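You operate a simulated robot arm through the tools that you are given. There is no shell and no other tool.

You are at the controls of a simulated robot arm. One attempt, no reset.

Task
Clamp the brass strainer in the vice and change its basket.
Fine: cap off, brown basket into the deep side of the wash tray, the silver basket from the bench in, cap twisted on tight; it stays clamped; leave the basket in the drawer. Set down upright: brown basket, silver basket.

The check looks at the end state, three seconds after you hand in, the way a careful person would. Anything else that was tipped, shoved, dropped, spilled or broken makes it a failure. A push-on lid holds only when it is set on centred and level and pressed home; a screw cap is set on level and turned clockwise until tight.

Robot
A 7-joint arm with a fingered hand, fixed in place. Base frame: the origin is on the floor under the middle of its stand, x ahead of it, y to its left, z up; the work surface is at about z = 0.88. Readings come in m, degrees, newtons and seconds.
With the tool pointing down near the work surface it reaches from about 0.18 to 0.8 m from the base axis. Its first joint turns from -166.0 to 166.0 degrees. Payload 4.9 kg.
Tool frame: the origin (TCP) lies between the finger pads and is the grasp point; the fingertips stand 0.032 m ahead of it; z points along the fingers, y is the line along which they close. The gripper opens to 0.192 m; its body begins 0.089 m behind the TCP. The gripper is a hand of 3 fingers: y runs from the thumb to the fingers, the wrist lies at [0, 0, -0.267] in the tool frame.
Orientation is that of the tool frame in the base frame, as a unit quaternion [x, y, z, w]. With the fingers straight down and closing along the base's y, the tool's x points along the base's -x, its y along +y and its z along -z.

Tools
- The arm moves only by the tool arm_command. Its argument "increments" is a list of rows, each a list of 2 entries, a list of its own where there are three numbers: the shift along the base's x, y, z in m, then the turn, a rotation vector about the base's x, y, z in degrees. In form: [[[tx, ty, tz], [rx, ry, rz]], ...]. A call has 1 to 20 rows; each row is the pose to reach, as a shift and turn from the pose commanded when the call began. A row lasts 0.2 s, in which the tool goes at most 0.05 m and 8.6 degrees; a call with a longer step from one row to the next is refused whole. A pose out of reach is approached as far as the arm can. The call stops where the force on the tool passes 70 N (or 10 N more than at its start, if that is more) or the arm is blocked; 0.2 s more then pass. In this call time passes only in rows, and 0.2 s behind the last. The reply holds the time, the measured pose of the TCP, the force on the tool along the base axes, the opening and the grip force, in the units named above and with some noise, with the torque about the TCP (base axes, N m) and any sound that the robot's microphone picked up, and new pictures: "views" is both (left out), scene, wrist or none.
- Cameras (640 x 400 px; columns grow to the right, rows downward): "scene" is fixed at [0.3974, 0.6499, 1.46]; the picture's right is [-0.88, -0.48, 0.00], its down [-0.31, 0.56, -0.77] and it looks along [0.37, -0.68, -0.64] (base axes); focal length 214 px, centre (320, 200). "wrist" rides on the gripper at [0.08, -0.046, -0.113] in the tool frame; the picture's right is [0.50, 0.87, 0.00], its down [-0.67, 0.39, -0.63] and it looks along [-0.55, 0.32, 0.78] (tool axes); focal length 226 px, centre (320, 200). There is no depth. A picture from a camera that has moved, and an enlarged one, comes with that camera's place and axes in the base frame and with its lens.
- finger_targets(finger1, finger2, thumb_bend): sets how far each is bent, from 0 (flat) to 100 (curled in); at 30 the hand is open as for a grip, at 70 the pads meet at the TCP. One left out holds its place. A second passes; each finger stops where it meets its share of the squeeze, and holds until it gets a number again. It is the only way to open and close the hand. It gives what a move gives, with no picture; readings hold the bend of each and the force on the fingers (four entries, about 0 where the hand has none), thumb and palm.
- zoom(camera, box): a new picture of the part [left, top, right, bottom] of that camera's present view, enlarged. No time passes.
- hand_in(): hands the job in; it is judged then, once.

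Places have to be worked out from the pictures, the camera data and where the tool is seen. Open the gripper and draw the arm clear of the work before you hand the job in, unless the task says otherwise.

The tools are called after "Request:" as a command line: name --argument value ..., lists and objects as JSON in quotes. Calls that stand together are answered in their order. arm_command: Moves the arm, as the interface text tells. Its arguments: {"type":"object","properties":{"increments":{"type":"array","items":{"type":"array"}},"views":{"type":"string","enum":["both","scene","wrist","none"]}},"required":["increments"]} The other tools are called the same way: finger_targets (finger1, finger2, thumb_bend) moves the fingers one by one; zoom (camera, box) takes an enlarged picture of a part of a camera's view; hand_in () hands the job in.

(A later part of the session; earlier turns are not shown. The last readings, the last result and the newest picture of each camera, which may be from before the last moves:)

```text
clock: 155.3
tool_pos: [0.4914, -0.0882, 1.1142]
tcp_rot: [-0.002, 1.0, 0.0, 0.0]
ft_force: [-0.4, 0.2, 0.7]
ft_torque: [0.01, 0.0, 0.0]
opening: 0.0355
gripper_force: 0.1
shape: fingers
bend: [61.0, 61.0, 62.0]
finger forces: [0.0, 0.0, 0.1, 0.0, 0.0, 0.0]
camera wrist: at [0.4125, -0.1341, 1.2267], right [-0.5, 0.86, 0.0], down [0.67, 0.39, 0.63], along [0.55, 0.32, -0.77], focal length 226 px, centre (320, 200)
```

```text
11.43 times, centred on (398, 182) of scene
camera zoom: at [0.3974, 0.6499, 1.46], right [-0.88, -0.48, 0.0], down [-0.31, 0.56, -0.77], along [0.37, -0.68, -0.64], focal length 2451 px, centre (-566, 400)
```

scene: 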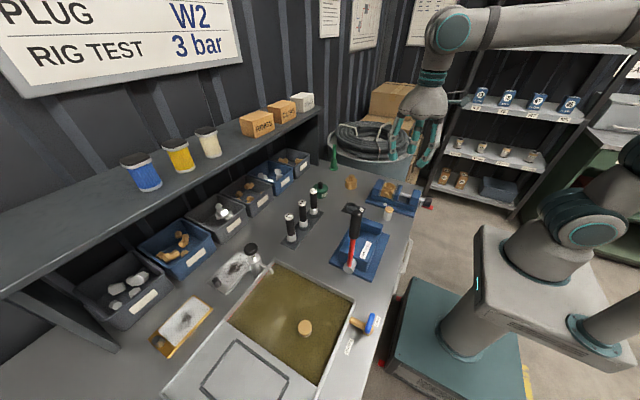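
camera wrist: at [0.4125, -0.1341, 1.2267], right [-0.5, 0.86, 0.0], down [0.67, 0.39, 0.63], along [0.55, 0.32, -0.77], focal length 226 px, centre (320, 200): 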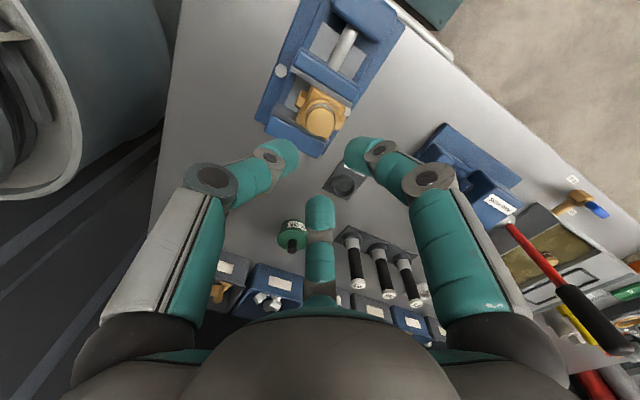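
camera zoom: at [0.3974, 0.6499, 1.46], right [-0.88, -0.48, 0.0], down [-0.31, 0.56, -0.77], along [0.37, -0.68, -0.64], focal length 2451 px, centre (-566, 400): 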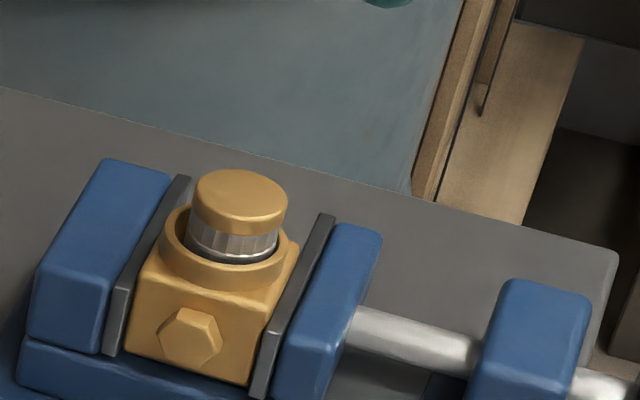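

The silver basket sits in the bore at the same height as the old one. Now I go to the cap on the bench, turning to yaw +58° on the way so I have a long clockwise stroke later.

Request:
finger_targets --finger1 50 --finger2 50 --thumb_bend 50

Request:
arm_command --increments '[[[0.02, -0.004, 0.01], [0, 0, 7]], [[0.045, -0.008, 0.01], [0, 0, 15]], [[0.07, -0.013, 0.01], [0, 0, 23]], [[0.095, -0.018, 0.01], [0, 0, 31]], [[0.12, -0.023, 0.01], [0, 0, 39]], [[0.145, -0.028, 0.01], [0, 0, 47]], [[0.169, -0.032, 0.01], [0, 0, 55]], [[0.1695, -0.032, 0.01], [0, 0, 58]]]' --views "wrist"

Request:
zoom --camera "wrist" --box '[270, 60, 370, 160]'

```text
clock: 156.3
tool_pos: [0.4914, -0.0892, 1.1143]
tcp_rot: [-0.002, 1.0, 0.0, 0.001]
ft_force: [-0.6, 0.1, -0.6]
ft_torque: [-0.02, 0.02, 0.02]
opening: 0.0836
gripper_force: 0.2
shape: fingers
bend: [50.0, 50.0, 50.0]
finger forces: [0.0, 0.0, 0.0, 0.1, 0.1, 0.0]
```

```text
clock: 158.1
tool_pos: [0.6587, -0.1197, 1.1265]
tcp_rot: [-0.487, 0.873, 0.001, 0.001]
ft_force: [-0.1, -0.6, 0.1]
ft_torque: [-0.03, 0.01, 0.0]
opening: 0.0839
gripper_force: 0.0
shape: fingers
bend: [50.0, 50.0, 50.0]
finger forces: [0.0, 0.1, 0.1, 0.0, 0.0, 0.0]
camera wrist: at [0.6562, -0.211, 1.2393], right [-1.0, 0.03, 0.0], down [0.02, 0.77, 0.63], along [0.02, 0.63, -0.77], focal length 226 px, centre (320, 200)
```

wrist: 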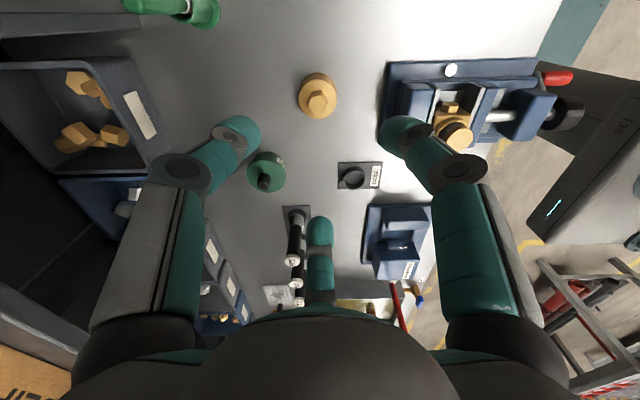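

```text
4.00 times, centred on (320, 110) of wrist
camera zoom: at [0.6562, -0.211, 1.2393], right [-1.0, 0.03, 0.0], down [0.02, 0.77, 0.63], along [0.02, 0.63, -0.77], focal length 904 px, centre (320, 560)
```

zoom: 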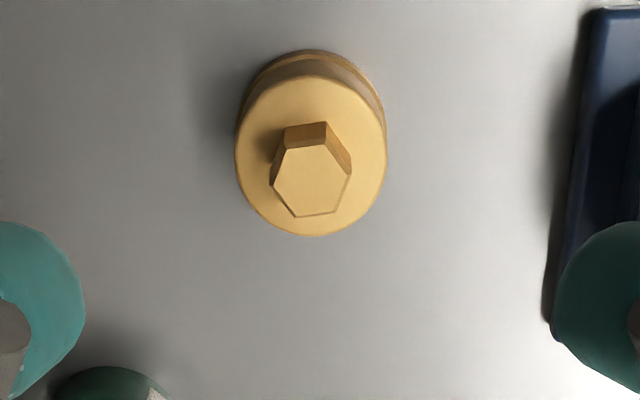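

The cap's axis is (+2.6, −3.3) mm from the tool axis. I centre and lower to grip it at the same height as before.

Request:
arm_command --increments '[[[0.0026, -0.0033, -0.045], [0, 0, 0]], [[0.0026, -0.0033, -0.09], [0, 0, 0]], [[0.0026, -0.0033, -0.135], [0, 0, 0]], [[0.0026, -0.0033, -0.17], [0, 0, 0]], [[0.0026, -0.0033, -0.1875], [0, 0, 0]]]' --views "none"

Request:
finger_targets --finger1 56 --finger2 56 --thumb_bend 56

Request:
zoom --camera "wrist" --box '[220, 80, 420, 250]'

Request:
zoom --camera "scene" --box '[335, 145, 375, 195]'

```text
clock: 159.3
tool_pos: [0.6634, -0.1256, 0.9402]
tcp_rot: [-0.487, 0.874, 0.0, 0.001]
ft_force: [0.7, -0.5, 0.4]
ft_torque: [0.01, 0.04, 0.02]
opening: 0.084
gripper_force: 0.0
shape: fingers
bend: [50.0, 50.0, 50.0]
finger forces: [0.1, 0.0, 0.0, 0.0, 0.0, 0.1]
```

```text
clock: 160.3
tool_pos: [0.6631, -0.1252, 0.9397]
tcp_rot: [-0.486, 0.874, 0.0, 0.001]
ft_force: [0.0, -0.1, 0.0]
ft_torque: [0.0, 0.01, -0.01]
opening: 0.0593
gripper_force: 0.0
shape: fingers
bend: [56.0, 56.0, 56.0]
finger forces: [0.0, 0.0, 0.0, 0.1, 0.0, 0.0]
```

```text
2.35 times, centred on (320, 165) of wrist
camera zoom: at [0.6608, -0.2171, 1.0519], right [-1.0, 0.03, 0.0], down [0.02, 0.77, 0.63], along [0.02, 0.63, -0.77], focal length 532 px, centre (320, 282)
```

zoom: 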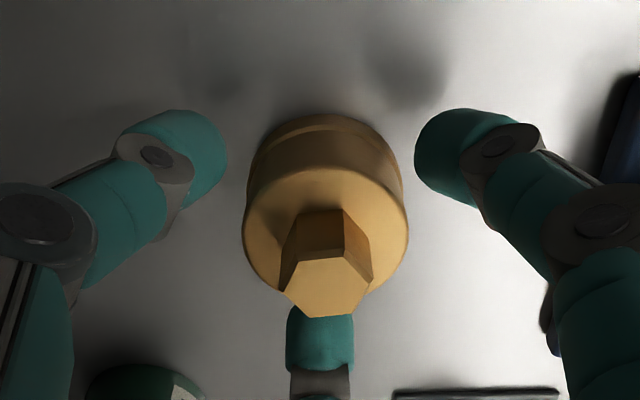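

```text
8.00 times, centred on (355, 170) of scene
camera zoom: at [0.3974, 0.6499, 1.46], right [-0.88, -0.48, 0.0], down [-0.31, 0.56, -0.77], along [0.37, -0.68, -0.64], focal length 1716 px, centre (40, 440)
```

zoom: 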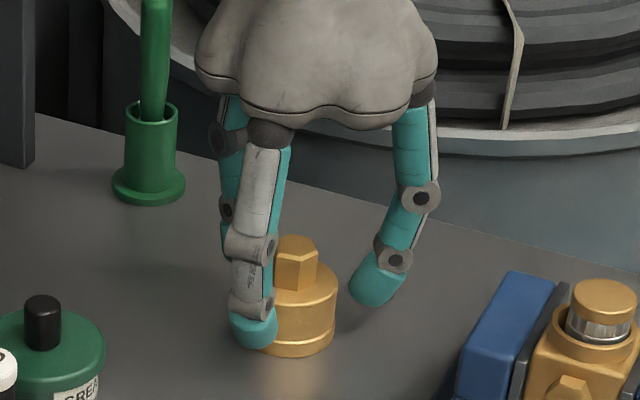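

The cap is off-centre by about (−1.7, +3.7) mm relative to the hand; I correct and then grip with a balanced squeeze.

Request:
arm_command --increments '[[[-0.0017, 0.0037, 0], [0, 0, 0]]]' --views "none"

Request:
finger_targets --finger1 59 --finger2 59 --thumb_bend 59

Request:
finger_targets --finger1 75 --finger2 75 --thumb_bend 62

Request:
zoom --camera "wrist" --box '[220, 80, 420, 250]'

```text
clock: 160.7
tool_pos: [0.6615, -0.1213, 0.9395]
tcp_rot: [-0.486, 0.874, 0.001, 0.001]
ft_force: [-0.5, 0.1, -0.2]
ft_torque: [0.0, -0.02, 0.01]
opening: 0.0592
gripper_force: 0.0
shape: fingers
bend: [56.0, 56.0, 56.0]
finger forces: [0.0, 0.0, 0.1, 0.0, 0.0, 0.1]
```

```text
clock: 161.7
tool_pos: [0.6619, -0.121, 0.9386]
tcp_rot: [-0.486, 0.874, 0.001, 0.0]
ft_force: [-0.3, -0.3, 1.2]
ft_torque: [0.01, -0.01, -0.02]
opening: 0.0474
gripper_force: 0.4
shape: fingers
bend: [59.0, 59.0, 59.0]
finger forces: [0.3, 0.2, 0.1, 0.0, 0.5, 0.0]
```

```text
clock: 162.7
tool_pos: [0.6624, -0.1216, 0.9408]
tcp_rot: [-0.487, 0.874, 0.0, 0.001]
ft_force: [-0.8, 0.5, 0.9]
ft_torque: [0.02, -0.01, -0.02]
opening: 0.0446
gripper_force: 11.8
shape: fingers
bend: [60.0, 60.0, 60.0]
finger forces: [8.6, 8.4, 0.0, 0.0, 6.5, 0.1]
```

```text
2.35 times, centred on (320, 165) of wrist
camera zoom: at [0.6588, -0.2129, 1.0518], right [-1.0, 0.03, 0.0], down [0.02, 0.77, 0.63], along [0.02, 0.63, -0.77], focal length 532 px, centre (320, 282)
```

zoom: 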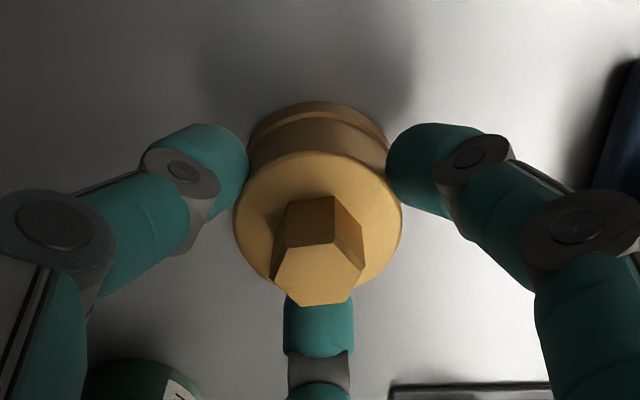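

Balanced grip (8.6/8.4/6.5 N), centred. I lift the cap and carry it above the strainer, then check alignment.

Request:
arm_command --increments '[[[0, 0, 0.04], [0, 0, 0]], [[0, 0, 0.085], [0, 0, 0]], [[0, 0, 0.13], [0, 0, 0]], [[-0.03, 0.006, 0.15], [0, 0, 0]], [[-0.07, 0.013, 0.15], [0, 0, 0]], [[-0.11, 0.021, 0.15], [0, 0, 0]], [[-0.145, 0.028, 0.15], [0, 0, 0]], [[-0.171, 0.0325, 0.15], [0, 0, 0]]]' --views "wrist"

Request:
zoom --camera "wrist" --box '[220, 60, 420, 250]'

Request:
zoom --camera "scene" --box '[375, 130, 425, 200]'

```text
clock: 164.5
tool_pos: [0.4862, -0.0867, 1.0905]
tcp_rot: [-0.487, 0.874, 0.002, 0.001]
ft_force: [0.8, -0.6, -0.4]
ft_torque: [0.03, -0.03, 0.0]
opening: 0.0442
gripper_force: 11.2
shape: fingers
bend: [60.0, 60.0, 59.0]
finger forces: [7.8, 8.1, 0.0, 0.1, 6.5, 0.0]
camera wrist: at [0.4842, -0.1783, 1.2027], right [-1.0, 0.03, 0.0], down [0.02, 0.77, 0.63], along [0.02, 0.63, -0.77], focal length 226 px, centre (320, 200)
```

wrist: 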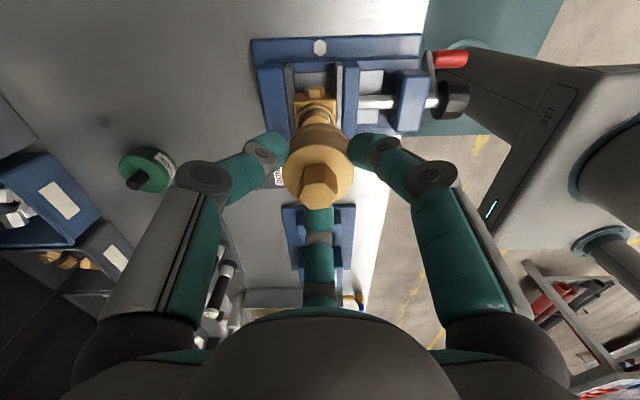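

```text
2.11 times, centred on (320, 155) of wrist
camera zoom: at [0.4842, -0.1783, 1.2027], right [-1.0, 0.03, 0.0], down [0.02, 0.77, 0.63], along [0.02, 0.63, -0.77], focal length 476 px, centre (320, 295)
```

zoom: 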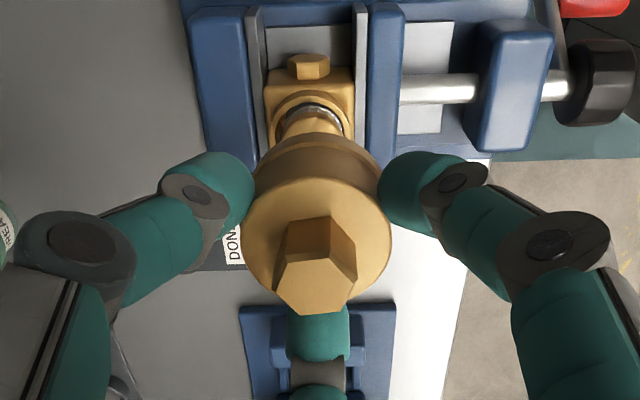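

```text
5.71 times, centred on (400, 165) of scene
camera zoom: at [0.3974, 0.6499, 1.46], right [-0.88, -0.48, 0.0], down [-0.31, 0.56, -0.77], along [0.37, -0.68, -0.64], focal length 1226 px, centre (-137, 400)
```

zoom: 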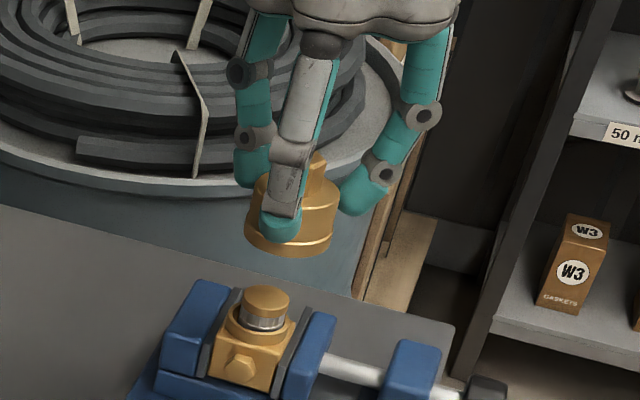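

The views suggest the cap is about 4 mm short in +x. I correct that and lower until the cap's rim is just above the basket top.

Request:
arm_command --increments '[[[0.004, -0.0005, -0.015], [0, 0, 0]], [[0.004, -0.0005, -0.035], [0, 0, 0]]]' --views "wrist"

Request:
zoom --camera "wrist" --box '[220, 60, 420, 250]'

Request:
zoom --camera "scene" --box '[375, 145, 420, 200]'

```text
clock: 165.1
tool_pos: [0.4914, -0.0871, 1.0542]
tcp_rot: [-0.487, 0.874, 0.001, 0.002]
ft_force: [0.9, 0.4, 0.2]
ft_torque: [-0.02, 0.03, -0.01]
opening: 0.0444
gripper_force: 11.5
shape: fingers
bend: [60.0, 60.0, 59.0]
finger forces: [7.9, 8.0, 0.1, 0.0, 6.5, 0.0]
camera wrist: at [0.4893, -0.1782, 1.1673], right [-1.0, 0.03, 0.0], down [0.02, 0.77, 0.63], along [0.02, 0.63, -0.77], focal length 226 px, centre (320, 200)
```

wrist: 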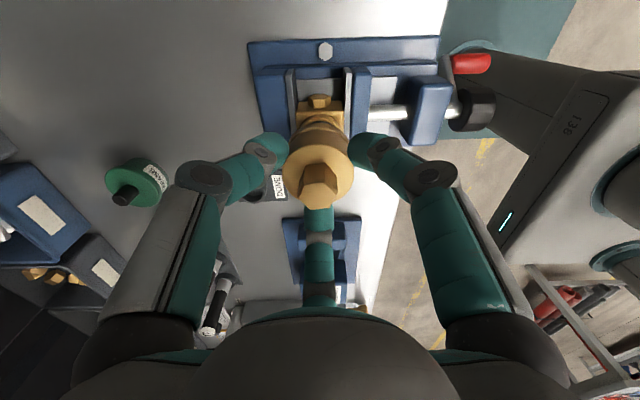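

```text
2.11 times, centred on (320, 155) of wrist
camera zoom: at [0.4893, -0.1782, 1.1673], right [-1.0, 0.03, 0.0], down [0.02, 0.77, 0.63], along [0.02, 0.63, -0.77], focal length 476 px, centre (320, 295)
```

zoom: 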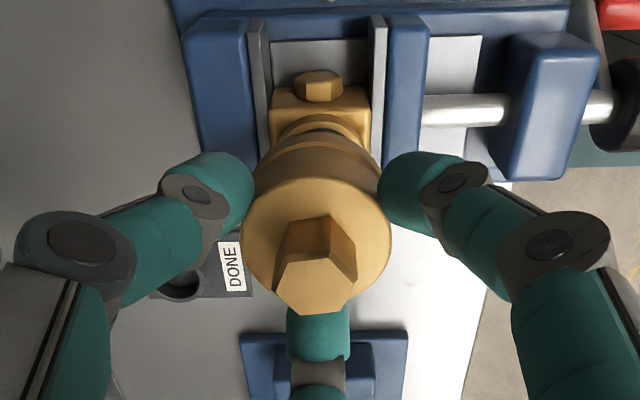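

```text
7.27 times, centred on (398, 172) of scene
camera zoom: at [0.3974, 0.6499, 1.46], right [-0.88, -0.48, 0.0], down [-0.31, 0.56, -0.77], along [0.37, -0.68, -0.64], focal length 1560 px, centre (-244, 400)
```

zoom: 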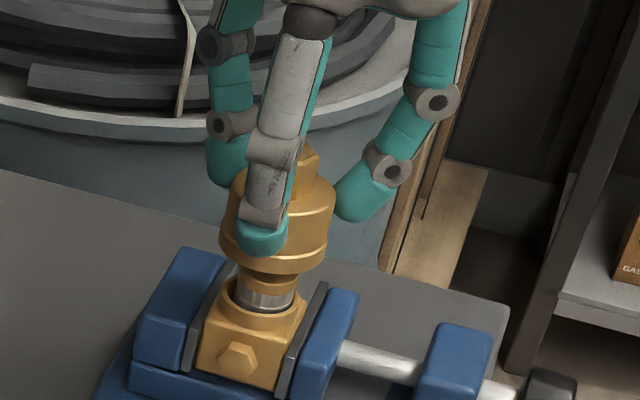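

Cap and collar agree within ~1 mm. I nudge (−0.8, +0.8) mm and lower toward contact in steps.

Request:
arm_command --increments '[[[-0.0008, 0.0008, -0.01], [0, 0, 0]], [[-0.0008, 0.0008, -0.02], [0, 0, 0]]]' --views "none"

Request:
zoom --camera "scene" --box '[375, 145, 420, 200]'

```text
clock: 165.7
tool_pos: [0.4906, -0.086, 1.0347]
tcp_rot: [-0.486, 0.874, 0.001, 0.0]
ft_force: [-0.3, -0.3, 0.0]
ft_torque: [-0.02, 0.03, 0.0]
opening: 0.0446
gripper_force: 11.4
shape: fingers
bend: [60.0, 60.0, 59.0]
finger forces: [7.9, 8.1, 0.0, 0.0, 6.4, 0.1]
```

```text
7.27 times, centred on (398, 172) of scene
camera zoom: at [0.3974, 0.6499, 1.46], right [-0.88, -0.48, 0.0], down [-0.31, 0.56, -0.77], along [0.37, -0.68, -0.64], focal length 1560 px, centre (-244, 400)
```

zoom: 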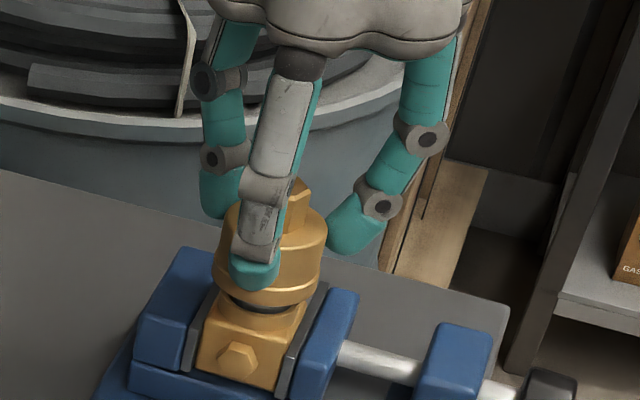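

Well aligned. I continue down in small steps until the thread start touches.

Request:
arm_command --increments '[[[0, 0, -0.004], [0, 0, 0]], [[0, 0, -0.008], [0, 0, 0]]]' --views "none"

Request:
arm_command --increments '[[[0, 0, -0.003], [0, 0, 0]]]' --views "none"

Request:
zoom --camera "scene" --box '[375, 145, 420, 200]'

```text
clock: 166.3
tool_pos: [0.4939, -0.0863, 1.0258]
tcp_rot: [-0.487, 0.873, 0.001, 0.001]
ft_force: [1.1, 0.4, -0.1]
ft_torque: [0.0, 0.01, 0.01]
opening: 0.0445
gripper_force: 11.2
shape: fingers
bend: [60.0, 60.0, 59.0]
finger forces: [7.9, 8.1, 0.1, 0.0, 6.5, 0.0]
```

```text
clock: 166.7
tool_pos: [0.4926, -0.0866, 1.0229]
tcp_rot: [-0.486, 0.874, 0.0, 0.001]
ft_force: [-0.8, -0.5, -0.5]
ft_torque: [-0.02, 0.04, 0.01]
opening: 0.044
gripper_force: 11.9
shape: fingers
bend: [60.0, 60.0, 59.0]
finger forces: [7.9, 8.0, 0.1, 0.1, 6.4, 0.0]
```

```text
7.27 times, centred on (398, 172) of scene
camera zoom: at [0.3974, 0.6499, 1.46], right [-0.88, -0.48, 0.0], down [-0.31, 0.56, -0.77], along [0.37, -0.68, -0.64], focal length 1560 px, centre (-244, 400)
```

zoom: 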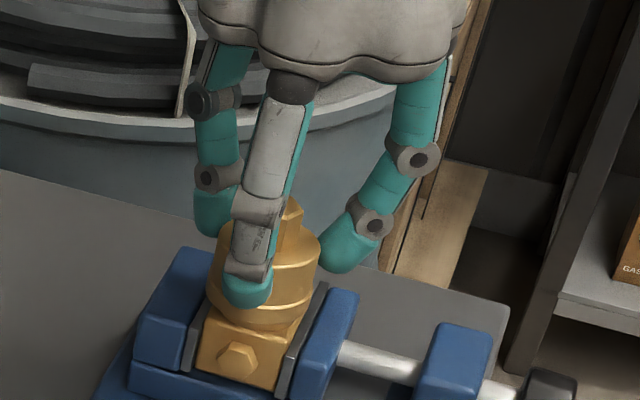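

Request:
arm_command --increments '[[[0, 0, -0.002], [0, 0, 0]]]' --views "none"

```text
clock: 167.1
tool_pos: [0.4932, -0.0864, 1.0202]
tcp_rot: [-0.487, 0.873, 0.001, 0.001]
ft_force: [0.7, 1.0, -0.8]
ft_torque: [0.02, 0.0, 0.0]
opening: 0.0445
gripper_force: 11.9
shape: fingers
bend: [60.0, 60.0, 59.0]
finger forces: [7.8, 8.1, 0.1, 0.0, 6.6, 0.1]
```

No contact yet at TCP 1.020; I step down 2 mm more.

Request:
arm_command --increments '[[[0, 0, -0.002], [0, 0, 0]]]' --views "none"

Request:
zoom --camera "scene" --box '[380, 155, 420, 195]'

```text
clock: 167.5
tool_pos: [0.4944, -0.0868, 1.0185]
tcp_rot: [-0.486, 0.874, 0.001, -0.001]
ft_force: [0.8, 0.3, -1.2]
ft_torque: [-0.01, -0.03, 0.01]
opening: 0.0441
gripper_force: 11.5
shape: fingers
bend: [60.0, 60.0, 59.0]
finger forces: [7.9, 8.1, 0.0, 0.0, 6.4, 0.0]
```

```text
10.00 times, centred on (400, 175) of scene
camera zoom: at [0.3974, 0.6499, 1.46], right [-0.88, -0.48, 0.0], down [-0.31, 0.56, -0.77], along [0.37, -0.68, -0.64], focal length 2145 px, centre (-480, 450)
```

zoom: 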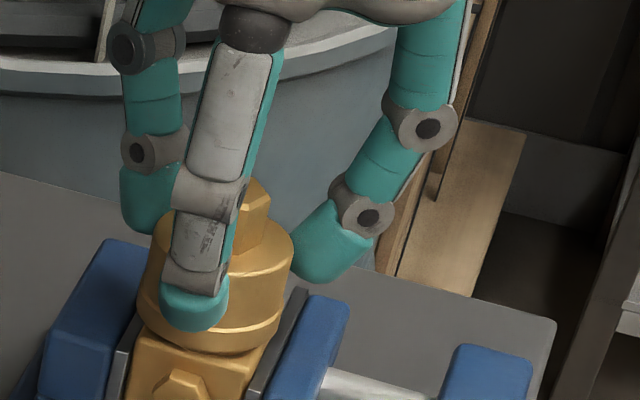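

Request:
arm_command --increments '[[[0, 0, -0.0015], [0, 0, 0]]]' --views "none"

```text
clock: 167.9
tool_pos: [0.4928, -0.0875, 1.0174]
tcp_rot: [-0.486, 0.874, 0.001, 0.0]
ft_force: [-5.2, 3.2, 2.5]
ft_torque: [0.13, 0.11, -0.02]
opening: 0.0445
gripper_force: 12.6
shape: fingers
bend: [60.0, 60.0, 60.0]
finger forces: [10.2, 10.6, 0.1, 0.1, 4.6, 0.1]
```

Contact now, with a lateral push toward (−x, +y), so the cap sits slightly too far the other way. I shift (−1.2, +0.8) mm to centre it and re-read.

Request:
arm_command --increments '[[[-0.0012, 0.0008, 0.0005], [0, 0, 0]]]' --views "none"

Request:
arm_command --increments '[[[0, 0, -0.001], [0, 0, 0]]]' --views "none"

```text
clock: 168.3
tool_pos: [0.4917, -0.0878, 1.0178]
tcp_rot: [-0.486, 0.874, 0.0, 0.0]
ft_force: [0.1, 0.4, -1.1]
ft_torque: [0.02, -0.02, 0.0]
opening: 0.0443
gripper_force: 11.0
shape: fingers
bend: [60.0, 60.0, 60.0]
finger forces: [7.8, 8.5, 0.0, 0.0, 6.2, 0.0]
```

```text
clock: 168.7
tool_pos: [0.492, -0.0867, 1.0173]
tcp_rot: [-0.486, 0.874, 0.001, 0.002]
ft_force: [-0.7, 1.1, 0.2]
ft_torque: [0.0, -0.05, 0.0]
opening: 0.0442
gripper_force: 11.4
shape: fingers
bend: [60.0, 60.0, 60.0]
finger forces: [8.0, 8.5, 0.0, 0.1, 6.3, 0.0]
```

Lateral force is gone. I press very lightly and begin turning clockwise.

Request:
arm_command --increments '[[[0, 0, -0.001], [0, 0, 0]]]' --views "none"

Request:
arm_command --increments '[[[0, 0, -0.0002], [0, 0, -8]], [[0, 0, -0.0004], [0, 0, -16]], [[0, 0, -0.0006], [0, 0, -24]]]' --views "none"

Request:
zoom --camera "scene" --box '[380, 155, 420, 195]'

Request:
zoom --camera "wrist" --box '[220, 60, 420, 250]'

```text
clock: 169.1
tool_pos: [0.4902, -0.0871, 1.0162]
tcp_rot: [-0.487, 0.873, 0.001, 0.002]
ft_force: [-0.8, 0.9, 4.9]
ft_torque: [-0.04, -0.01, -0.01]
opening: 0.0443
gripper_force: 12.1
shape: fingers
bend: [60.0, 60.0, 60.0]
finger forces: [8.8, 8.6, 0.0, 0.0, 6.5, 0.0]
```

```text
clock: 169.9
tool_pos: [0.4925, -0.0858, 1.016]
tcp_rot: [-0.294, 0.956, 0.001, 0.001]
ft_force: [0.7, 3.7, 7.4]
ft_torque: [0.1, -0.07, 0.07]
opening: 0.0439
gripper_force: 12.9
shape: fingers
bend: [60.0, 60.0, 60.0]
finger forces: [9.2, 10.4, 0.0, 0.1, 6.4, 0.0]
```

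```text
10.00 times, centred on (400, 175) of scene
camera zoom: at [0.3974, 0.6499, 1.46], right [-0.88, -0.48, 0.0], down [-0.31, 0.56, -0.77], along [0.37, -0.68, -0.64], focal length 2145 px, centre (-480, 450)
```

zoom: 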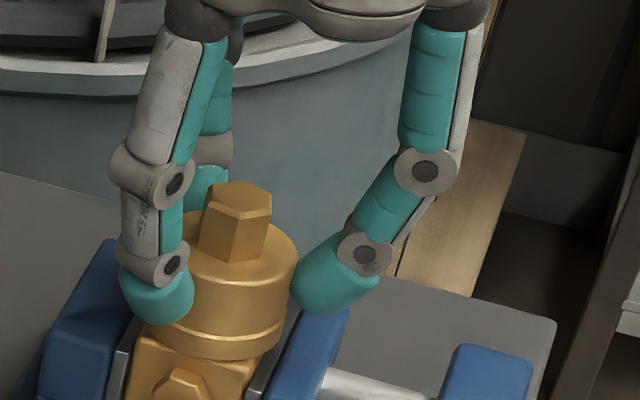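

```text
2.11 times, centred on (320, 155) of wrist
camera zoom: at [0.4511, -0.1693, 1.1282], right [-0.9, 0.44, 0.0], down [0.34, 0.7, 0.63], along [0.28, 0.57, -0.77], focal length 476 px, centre (320, 295)
```

zoom: 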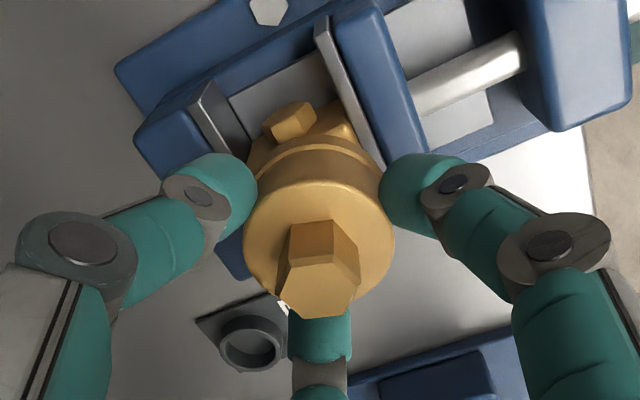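

The cap turns level with the hand. I continue clockwise 80° with a slight downward feed.

Request:
arm_command --increments '[[[0, 0, -0.0001], [0, 0, -8]], [[0, 0, -0.0001], [0, 0, -16]], [[0, 0, -0.0002], [0, 0, -24]], [[0, 0, -0.0002], [0, 0, -32]], [[0, 0, -0.0003], [0, 0, -40]], [[0, 0, -0.0003], [0, 0, -48]], [[0, 0, -0.0004], [0, 0, -56]], [[0, 0, -0.0004], [0, 0, -64]], [[0, 0, -0.0005], [0, 0, -72]], [[0, 0, -0.0005], [0, 0, -80]]]' --views "none"

Request:
zoom --camera "scene" --box '[380, 155, 420, 195]'

Request:
zoom --camera "wrist" --box '[220, 60, 420, 250]'

```text
clock: 172.1
tool_pos: [0.4919, -0.0868, 1.014]
tcp_rot: [0.39, 0.921, -0.001, 0.002]
ft_force: [5.2, -1.1, 3.9]
ft_torque: [-0.13, -0.11, 0.04]
opening: 0.0441
gripper_force: 12.6
shape: fingers
bend: [60.0, 60.0, 60.0]
finger forces: [8.3, 10.8, 0.1, 0.0, 6.2, 0.0]
```

```text
10.00 times, centred on (400, 175) of scene
camera zoom: at [0.3974, 0.6499, 1.46], right [-0.88, -0.48, 0.0], down [-0.31, 0.56, -0.77], along [0.37, -0.68, -0.64], focal length 2145 px, centre (-480, 450)
```

zoom: 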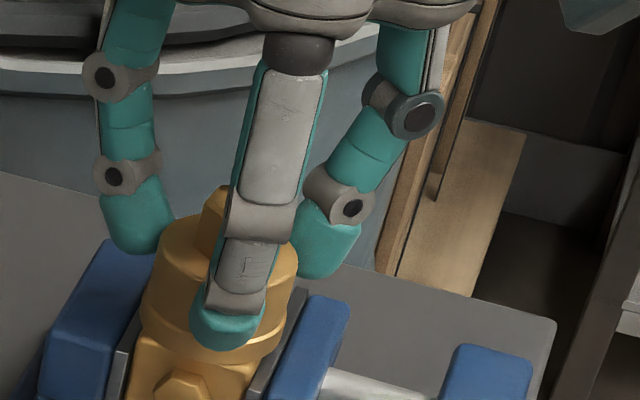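

```text
2.11 times, centred on (320, 155) of wrist
camera zoom: at [0.4036, -0.0606, 1.1268], right [0.27, 0.96, 0.0], down [0.74, -0.21, 0.63], along [0.61, -0.17, -0.77], focal length 476 px, centre (320, 295)
```

zoom: 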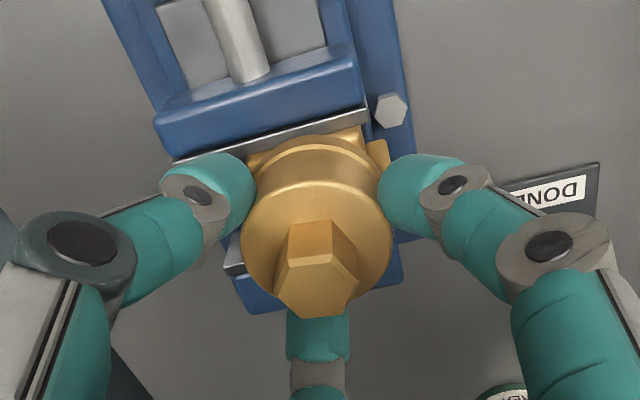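

A small rotating side load (~5 N) shows ~1 mm eccentricity, so I shift +1 mm in x now and let the centre track as I turn another 80° clockwise.

Request:
arm_command --increments '[[[0.001, -0.0002, -0.0001], [0, 0, -8]], [[0.001, -0.0003, -0.0001], [0, 0, -16]], [[0.0009, -0.0004, -0.0002], [0, 0, -24]], [[0.0009, -0.0005, -0.0002], [0, 0, -32]], [[0.0008, -0.0006, -0.0003], [0, 0, -40]], [[0.0007, -0.0008, -0.0003], [0, 0, -48]], [[0.0006, -0.0009, -0.0004], [0, 0, -56]], [[0.0005, -0.0009, -0.0004], [0, 0, -64]], [[0.0003, -0.001, -0.0005], [0, 0, -72]], [[0.0002, -0.001, -0.0005], [0, 0, -80]]]' --views "none"

Request:
zoom --camera "scene" --box '[380, 155, 420, 195]'

Request:
zoom --camera "wrist" --box '[220, 60, 420, 250]'

```text
clock: 174.3
tool_pos: [0.4931, -0.0884, 1.0144]
tcp_rot: [0.89, 0.455, 0.0, 0.002]
ft_force: [9.0, 1.6, 2.2]
ft_torque: [0.01, -0.26, 0.48]
opening: 0.0269
gripper_force: 13.8
shape: fingers
bend: [65.0, 62.0, 60.0]
finger forces: [6.4, 17.0, 0.0, 0.1, 3.6, 0.0]
```

```text
10.00 times, centred on (400, 175) of scene
camera zoom: at [0.3974, 0.6499, 1.46], right [-0.88, -0.48, 0.0], down [-0.31, 0.56, -0.77], along [0.37, -0.68, -0.64], focal length 2145 px, centre (-480, 450)
```

zoom: 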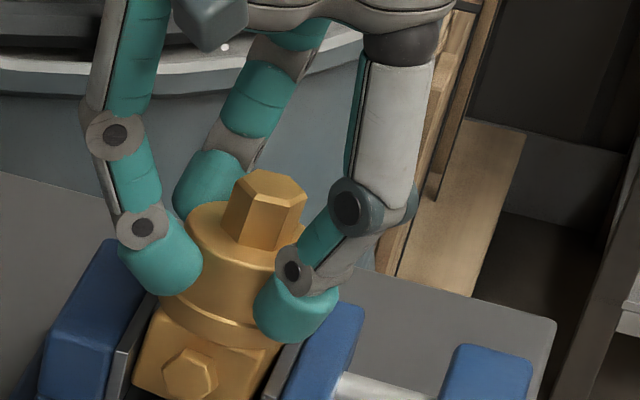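

```text
2.11 times, centred on (320, 155) of wrist
camera zoom: at [0.5019, 0.0042, 1.1277], right [0.99, -0.1, 0.0], down [-0.08, -0.77, 0.63], along [-0.06, -0.63, -0.77], focal length 476 px, centre (320, 295)
```

zoom: 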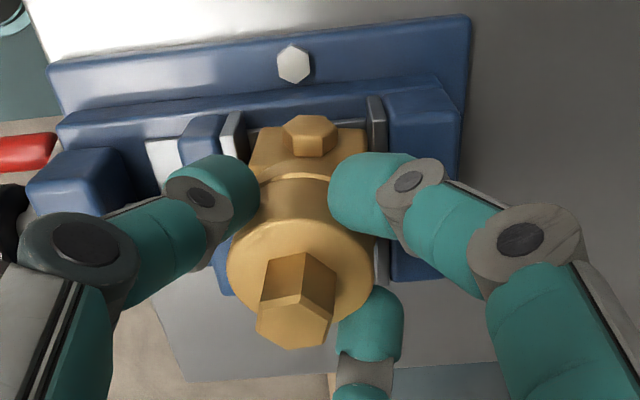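

Torque rose to ~0.5 Nm and the fingers slipped on the cap, so the thread may be tight. I release and look at the cap and body.

Request:
finger_targets --finger1 54 --finger2 54 --thumb_bend 54

Request:
arm_command --increments '[[[0, 0, 0.02], [0, 0, 0]], [[0, 0, 0.06], [0, 0, 0]], [[0, 0, 0.1], [0, 0, 0]], [[0, 0, 0.13], [0, 0, 0]]]' --views "wrist"

Request:
zoom --camera "scene" --box '[375, 160, 425, 205]'

Request:
zoom --camera "wrist" --box '[260, 60, 380, 170]'

```text
clock: 175.3
tool_pos: [0.4915, -0.088, 1.0143]
tcp_rot: [0.89, 0.455, -0.001, 0.001]
ft_force: [-0.2, 0.1, 0.1]
ft_torque: [0.0, 0.01, -0.01]
opening: 0.0666
gripper_force: 0.0
shape: fingers
bend: [54.0, 54.0, 54.0]
finger forces: [0.0, 0.0, 0.0, 0.0, 0.1, 0.1]
```

```text
clock: 176.3
tool_pos: [0.4878, -0.0873, 1.1452]
tcp_rot: [0.89, 0.455, -0.001, 0.0]
ft_force: [0.7, 0.0, -0.1]
ft_torque: [-0.02, 0.04, 0.0]
opening: 0.0663
gripper_force: 0.0
shape: fingers
bend: [54.0, 54.0, 54.0]
finger forces: [0.1, 0.1, 0.0, 0.0, 0.1, 0.0]
camera wrist: at [0.4981, 0.0053, 1.2576], right [0.99, -0.1, 0.0], down [-0.08, -0.77, 0.63], along [-0.07, -0.63, -0.77], focal length 226 px, centre (320, 200)
```

wrist: 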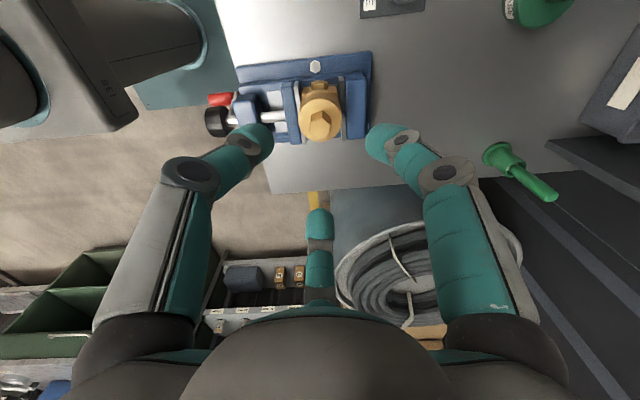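

```text
8.89 times, centred on (400, 182) of scene
camera zoom: at [0.3974, 0.6499, 1.46], right [-0.88, -0.48, 0.0], down [-0.31, 0.56, -0.77], along [0.37, -0.68, -0.64], focal length 1906 px, centre (-391, 356)
```

zoom: 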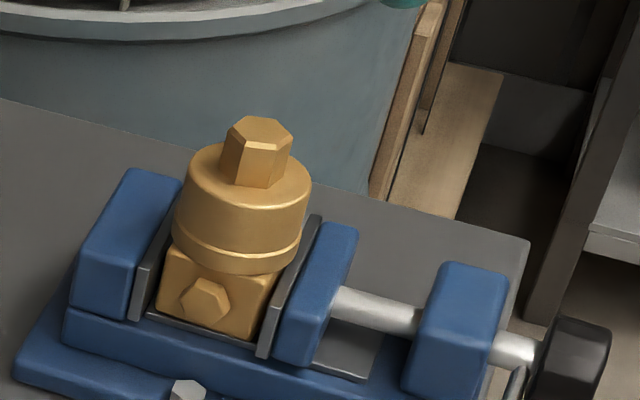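

```text
3.64 times, centred on (320, 115) of wrist
camera zoom: at [0.4981, 0.0053, 1.2576], right [0.99, -0.1, 0.0], down [-0.08, -0.77, 0.63], along [-0.07, -0.63, -0.77], focal length 822 px, centre (320, 509)
```

zoom: 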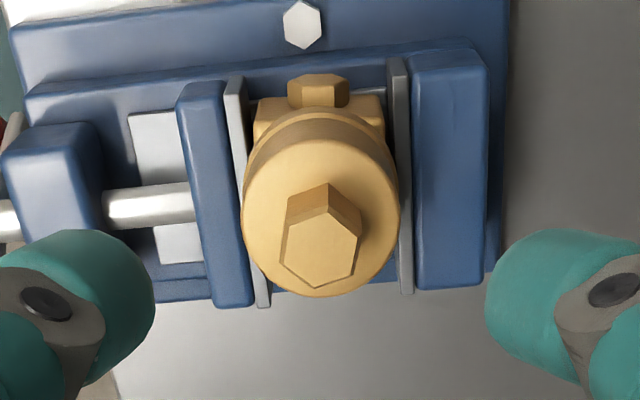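

The cap is seated, but the twist back-drove the vice: the jaw gap looks like ~51 mm again. I return the hand to yaw 0 and re-clamp with the crank.

Request:
finger_targets --finger1 70 --finger2 70 --thumb_bend 70

Request:
arm_command --increments '[[[-0.005, 0.002, 0.002], [0, 0, 8]], [[-0.015, 0.006, 0.005], [0, 0, 16]], [[-0.025, 0.01, 0.005], [0, 0, 24]], [[-0.04, 0.014, 0.005], [0, 0, 32]], [[-0.055, 0.02, 0.005], [0, 0, 40]], [[-0.07, 0.026, 0.005], [0, 0, 48]], [[-0.085, 0.032, 0.005], [0, 0, 56]], [[-0.1, 0.038, 0.005], [0, 0, 64]], [[-0.115, 0.044, 0.005], [0, 0, 72]], [[-0.13, 0.05, 0.005], [0, 0, 80]], [[-0.145, 0.055, 0.005], [0, 0, 88]], [[-0.155, 0.058, 0.005], [0, 0, 96]], [[-0.165, 0.06, 0.005], [0, 0, 104]], [[-0.17, 0.061, 0.005], [0, 0, 112]], [[-0.172, 0.061, 0.005], [0, 0, 120]], [[-0.172, 0.061, 0.005], [0, 0, 125.8]]]' --views "none"

Request:
arm_command --increments '[[[0, 0, -0.02], [-7, 0, 0]], [[0, 0, -0.045], [-14, 0, 0]], [[0, 0, -0.07], [-20, 0, 0]], [[0, 0, -0.098], [-25, 0, 0]]]' --views "wrist"

Request:
zoom --camera "wrist" --box '[200, 40, 440, 260]'

Request:
zoom --camera "scene" --box '[380, 150, 450, 225]'

```text
clock: 177.3
tool_pos: [0.4892, -0.0866, 1.1444]
tcp_rot: [0.89, 0.456, -0.002, 0.001]
ft_force: [0.1, 0.0, 1.1]
ft_torque: [0.01, 0.02, -0.02]
opening: 0.0035
gripper_force: 0.1
shape: fingers
bend: [69.0, 69.0, 70.0]
finger forces: [0.0, 0.0, 0.0, 0.1, 0.1, 0.0]
```

```text
clock: 180.7
tool_pos: [0.3205, -0.0269, 1.1489]
tcp_rot: [-0.002, 1.0, -0.001, 0.001]
ft_force: [0.1, 0.2, -1.0]
ft_torque: [0.03, -0.01, 0.02]
opening: 0.0035
gripper_force: 0.1
shape: fingers
bend: [69.0, 69.0, 70.0]
finger forces: [0.0, 0.0, 0.0, 0.0, 0.0, 0.0]
```

```text
clock: 181.7
tool_pos: [0.3192, -0.0246, 1.0516]
tcp_rot: [-0.001, 0.976, -0.216, 0.002]
ft_force: [-0.9, -0.8, 0.3]
ft_torque: [-0.01, 0.02, -0.01]
opening: 0.0034
gripper_force: 0.0
shape: fingers
bend: [69.0, 69.0, 70.0]
finger forces: [0.0, 0.0, 0.1, 0.1, 0.0, 0.0]
camera wrist: at [0.2397, -0.0185, 1.1729], right [-0.5, 0.78, -0.37], down [0.67, 0.62, 0.41], along [0.55, -0.04, -0.83], focal length 226 px, centre (320, 200)
```

wrist: 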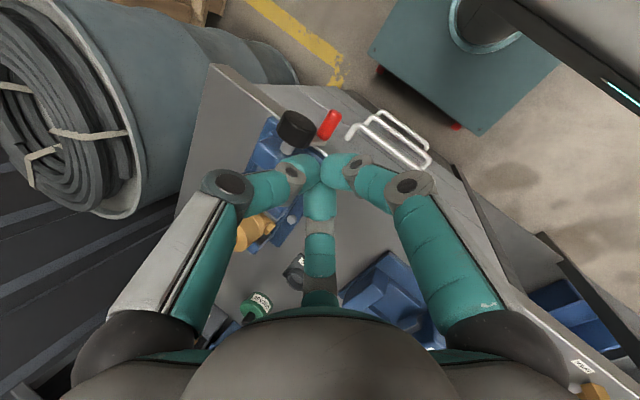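

```text
1.82 times, centred on (320, 150) of wrist
camera zoom: at [0.2397, -0.0185, 1.1729], right [-0.5, 0.78, -0.37], down [0.67, 0.62, 0.41], along [0.55, -0.04, -0.83], focal length 411 px, centre (320, 291)
```

zoom: 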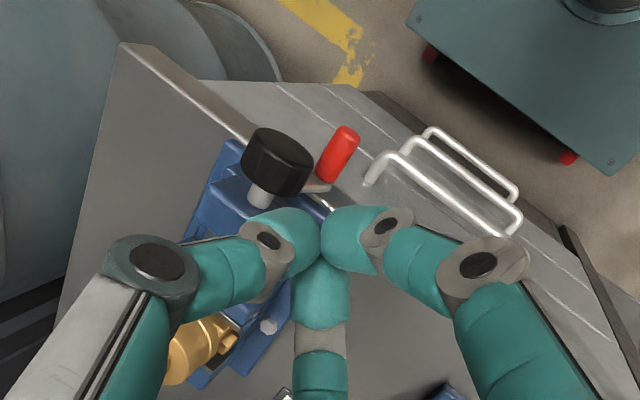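

```text
5.33 times, centred on (415, 188) of scene
camera zoom: at [0.3974, 0.6499, 1.46], right [-0.88, -0.48, 0.0], down [-0.31, 0.56, -0.77], along [0.37, -0.68, -0.64], focal length 1144 px, centre (-187, 267)
```

zoom: 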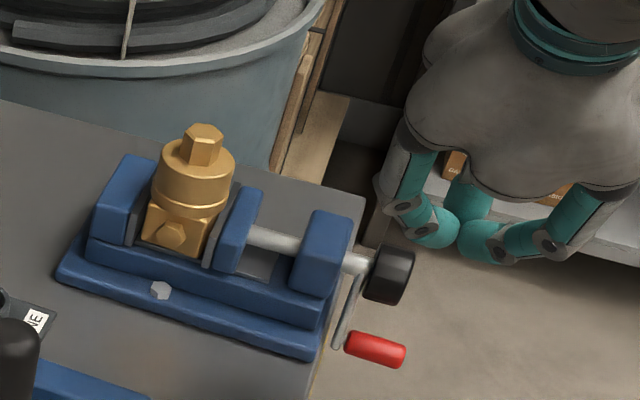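

Handle is again near −65°. I repeat the proven push path around the bottom and up the far side.

Request:
arm_command --increments '[[[-0.0032, -0.0014, -0.0405], [0, 0, 0]], [[-0.0032, -0.0014, -0.0805], [0, 0, 0]], [[-0.0032, -0.0014, -0.1205], [0, 0, 0]], [[-0.0032, -0.0014, -0.1505], [0, 0, 0]], [[-0.0032, -0.0154, -0.1591], [0, 0, 0]], [[-0.0032, -0.0234, -0.1626], [0, 0, 0]], [[-0.0032, -0.0314, -0.1646], [0, 0, 0]], [[-0.0032, -0.0394, -0.1661], [0, 0, 0]], [[-0.0032, -0.0469, -0.1676], [0, 0, 0]], [[-0.0032, -0.0512, -0.1678], [0, 0, 0]], [[-0.0032, -0.056, -0.1664], [0, 0, 0]], [[-0.0032, -0.0605, -0.164], [0, 0, 0]], [[-0.0032, -0.0671, -0.1607], [0, 0, 0]], [[-0.0032, -0.0712, -0.1576], [0, 0, 0]], [[-0.0032, -0.0749, -0.1541], [0, 0, 0]], [[-0.0032, -0.0789, -0.1501], [0, 0, 0]], [[-0.0032, -0.0829, -0.1461], [0, 0, 0]]]' --views "wrist"

Request:
zoom --camera "wrist" --box '[200, 40, 440, 260]'

Request:
zoom --camera "scene" --box '[385, 165, 425, 205]'

```text
clock: 185.3
tool_pos: [0.316, -0.109, 0.9064]
tcp_rot: [-0.002, 0.977, -0.215, 0.001]
ft_force: [1.1, 13.9, -5.7]
ft_torque: [0.05, 0.13, 0.12]
opening: 0.0008
gripper_force: 9.4
shape: fingers
bend: [69.0, 69.0, 72.0]
finger forces: [0.0, 5.0, 0.1, 0.0, 14.3, 0.0]
camera wrist: at [0.237, -0.1026, 1.0271], right [-0.5, 0.78, -0.37], down [0.67, 0.62, 0.41], along [0.55, -0.04, -0.84], focal length 226 px, centre (320, 200)
```

wrist: 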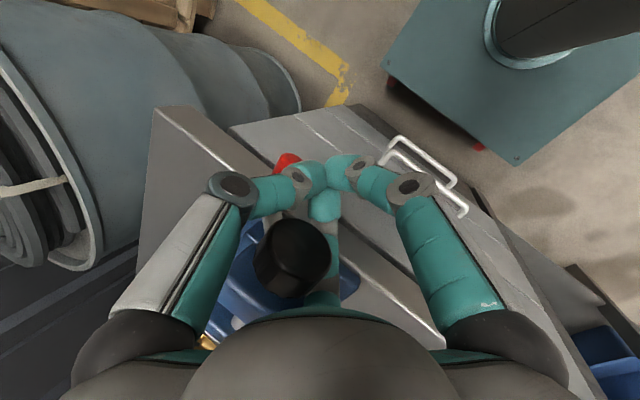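

```text
1.82 times, centred on (320, 150) of wrist
camera zoom: at [0.237, -0.1026, 1.0271], right [-0.5, 0.78, -0.37], down [0.67, 0.62, 0.41], along [0.55, -0.04, -0.84], focal length 411 px, centre (320, 291)
```

zoom: 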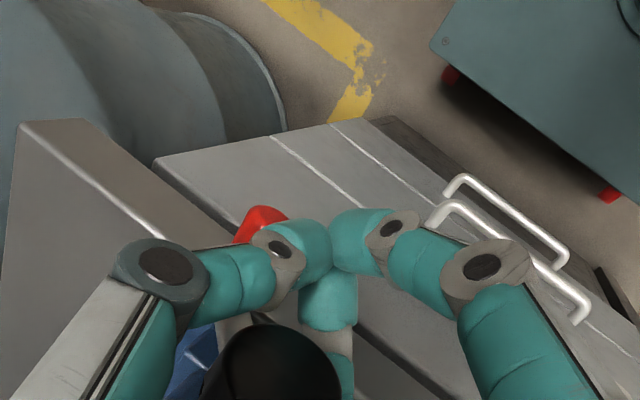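

```text
10.00 times, centred on (405, 185) of scene
camera zoom: at [0.3974, 0.6499, 1.46], right [-0.88, -0.48, 0.0], down [-0.31, 0.56, -0.77], along [0.37, -0.68, -0.64], focal length 2145 px, centre (-530, 350)
```

zoom: 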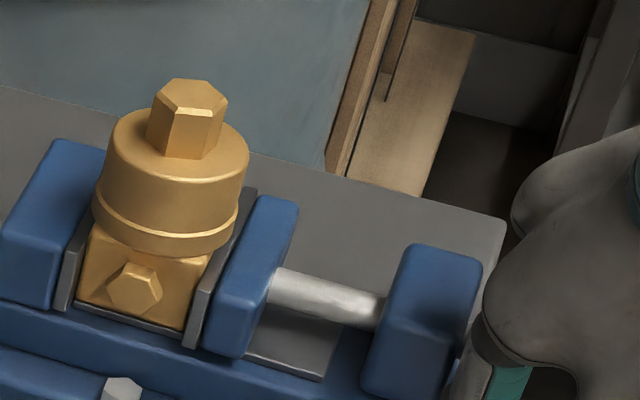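

Closed and squared up on the block again. I tighten to the usual ~45–50 N.

Request:
arm_command --increments '[[[0, -0.004, 0.0025], [0, 0, 0]], [[0, -0.008, 0.0045], [0, 0, 0]], [[0, -0.012, 0.0055], [0, 0, 0]], [[0, -0.0145, 0.006], [0, 0, 0]]]' --views "none"

Request:
arm_command --increments '[[[-0.001, 0.006, -0.002], [0, 0, 0]], [[-0.002, 0.012, -0.004], [0, 0, 0]], [[-0.003, 0.02, -0.006], [0, 0, 0]], [[-0.004, 0.035, -0.008], [0, 0, 0]], [[-0.004, 0.06, -0.005], [0, 0, 0]], [[-0.004, 0.075, 0.02], [0, 0, 0]], [[-0.004, 0.085, 0.06], [0, 0, 0]], [[-0.004, 0.09, 0.105], [0, 0, 0]], [[-0.004, 0.09, 0.15], [0, 0, 0]], [[0.0, 0.09, 0.19], [0, 0, 0]]]' --views "wrist"

Request:
zoom --camera "scene" --box '[380, 160, 450, 230]'

Request:
zoom --camera "wrist" --box '[220, 60, 380, 220]'

```text
clock: 186.3
tool_pos: [0.317, -0.1236, 0.9114]
tcp_rot: [0.0, 0.977, -0.215, 0.002]
ft_force: [-1.3, 49.2, -8.1]
ft_torque: [-0.47, 0.46, 0.87]
opening: 0.0024
gripper_force: 27.9
shape: fingers
bend: [67.0, 64.0, 76.0]
finger forces: [0.1, 30.3, 0.0, 0.0, 25.6, 0.1]
```

```text
clock: 188.5
tool_pos: [0.3158, -0.0349, 1.1038]
tcp_rot: [-0.001, 0.976, -0.216, 0.001]
ft_force: [0.0, -0.5, 0.8]
ft_torque: [-0.02, 0.03, -0.01]
opening: 0.0034
gripper_force: 0.1
shape: fingers
bend: [69.0, 69.0, 70.0]
finger forces: [0.0, 0.1, 0.0, 0.0, 0.1, 0.1]
camera wrist: at [0.2358, -0.0291, 1.2243], right [-0.5, 0.78, -0.37], down [0.67, 0.62, 0.41], along [0.55, -0.04, -0.84], focal length 226 px, centre (320, 200)
```

wrist: 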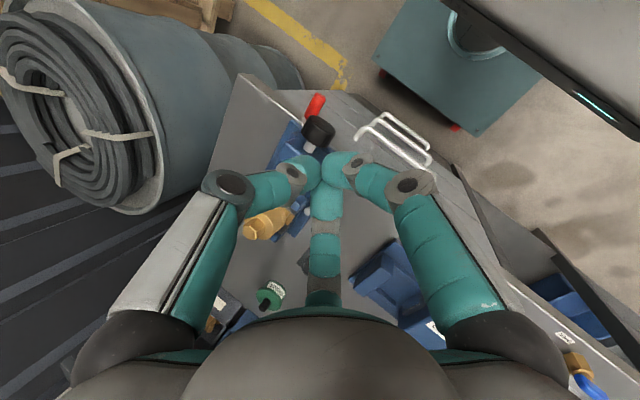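

```text
5.71 times, centred on (415, 195) of scene
camera zoom: at [0.3974, 0.6499, 1.46], right [-0.88, -0.48, 0.0], down [-0.31, 0.56, -0.77], along [0.37, -0.68, -0.64], focal length 1226 px, centre (-223, 229)
```

zoom: 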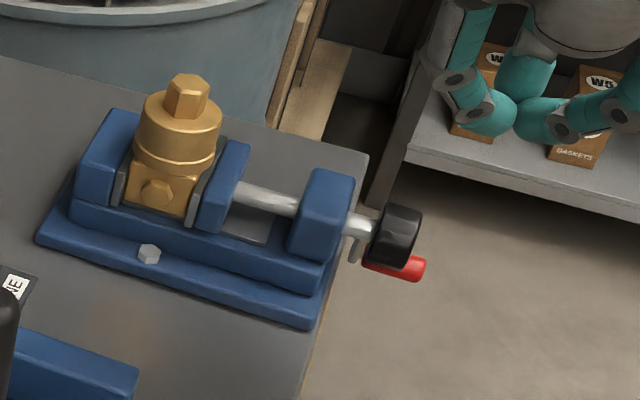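

```text
2.50 times, centred on (300, 140) of wrist
camera zoom: at [0.2358, -0.0291, 1.2243], right [-0.5, 0.78, -0.37], down [0.67, 0.62, 0.41], along [0.55, -0.04, -0.84], focal length 565 px, centre (370, 350)
```

zoom: 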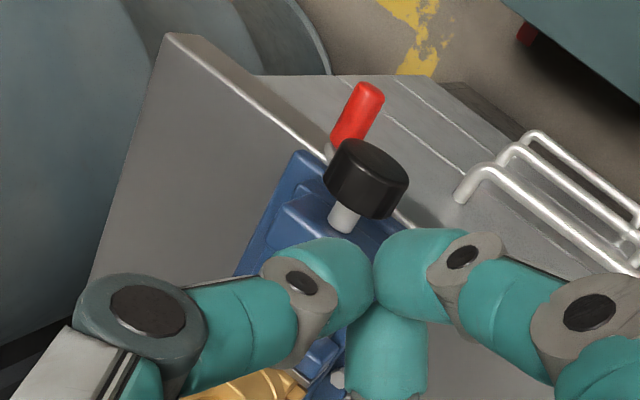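

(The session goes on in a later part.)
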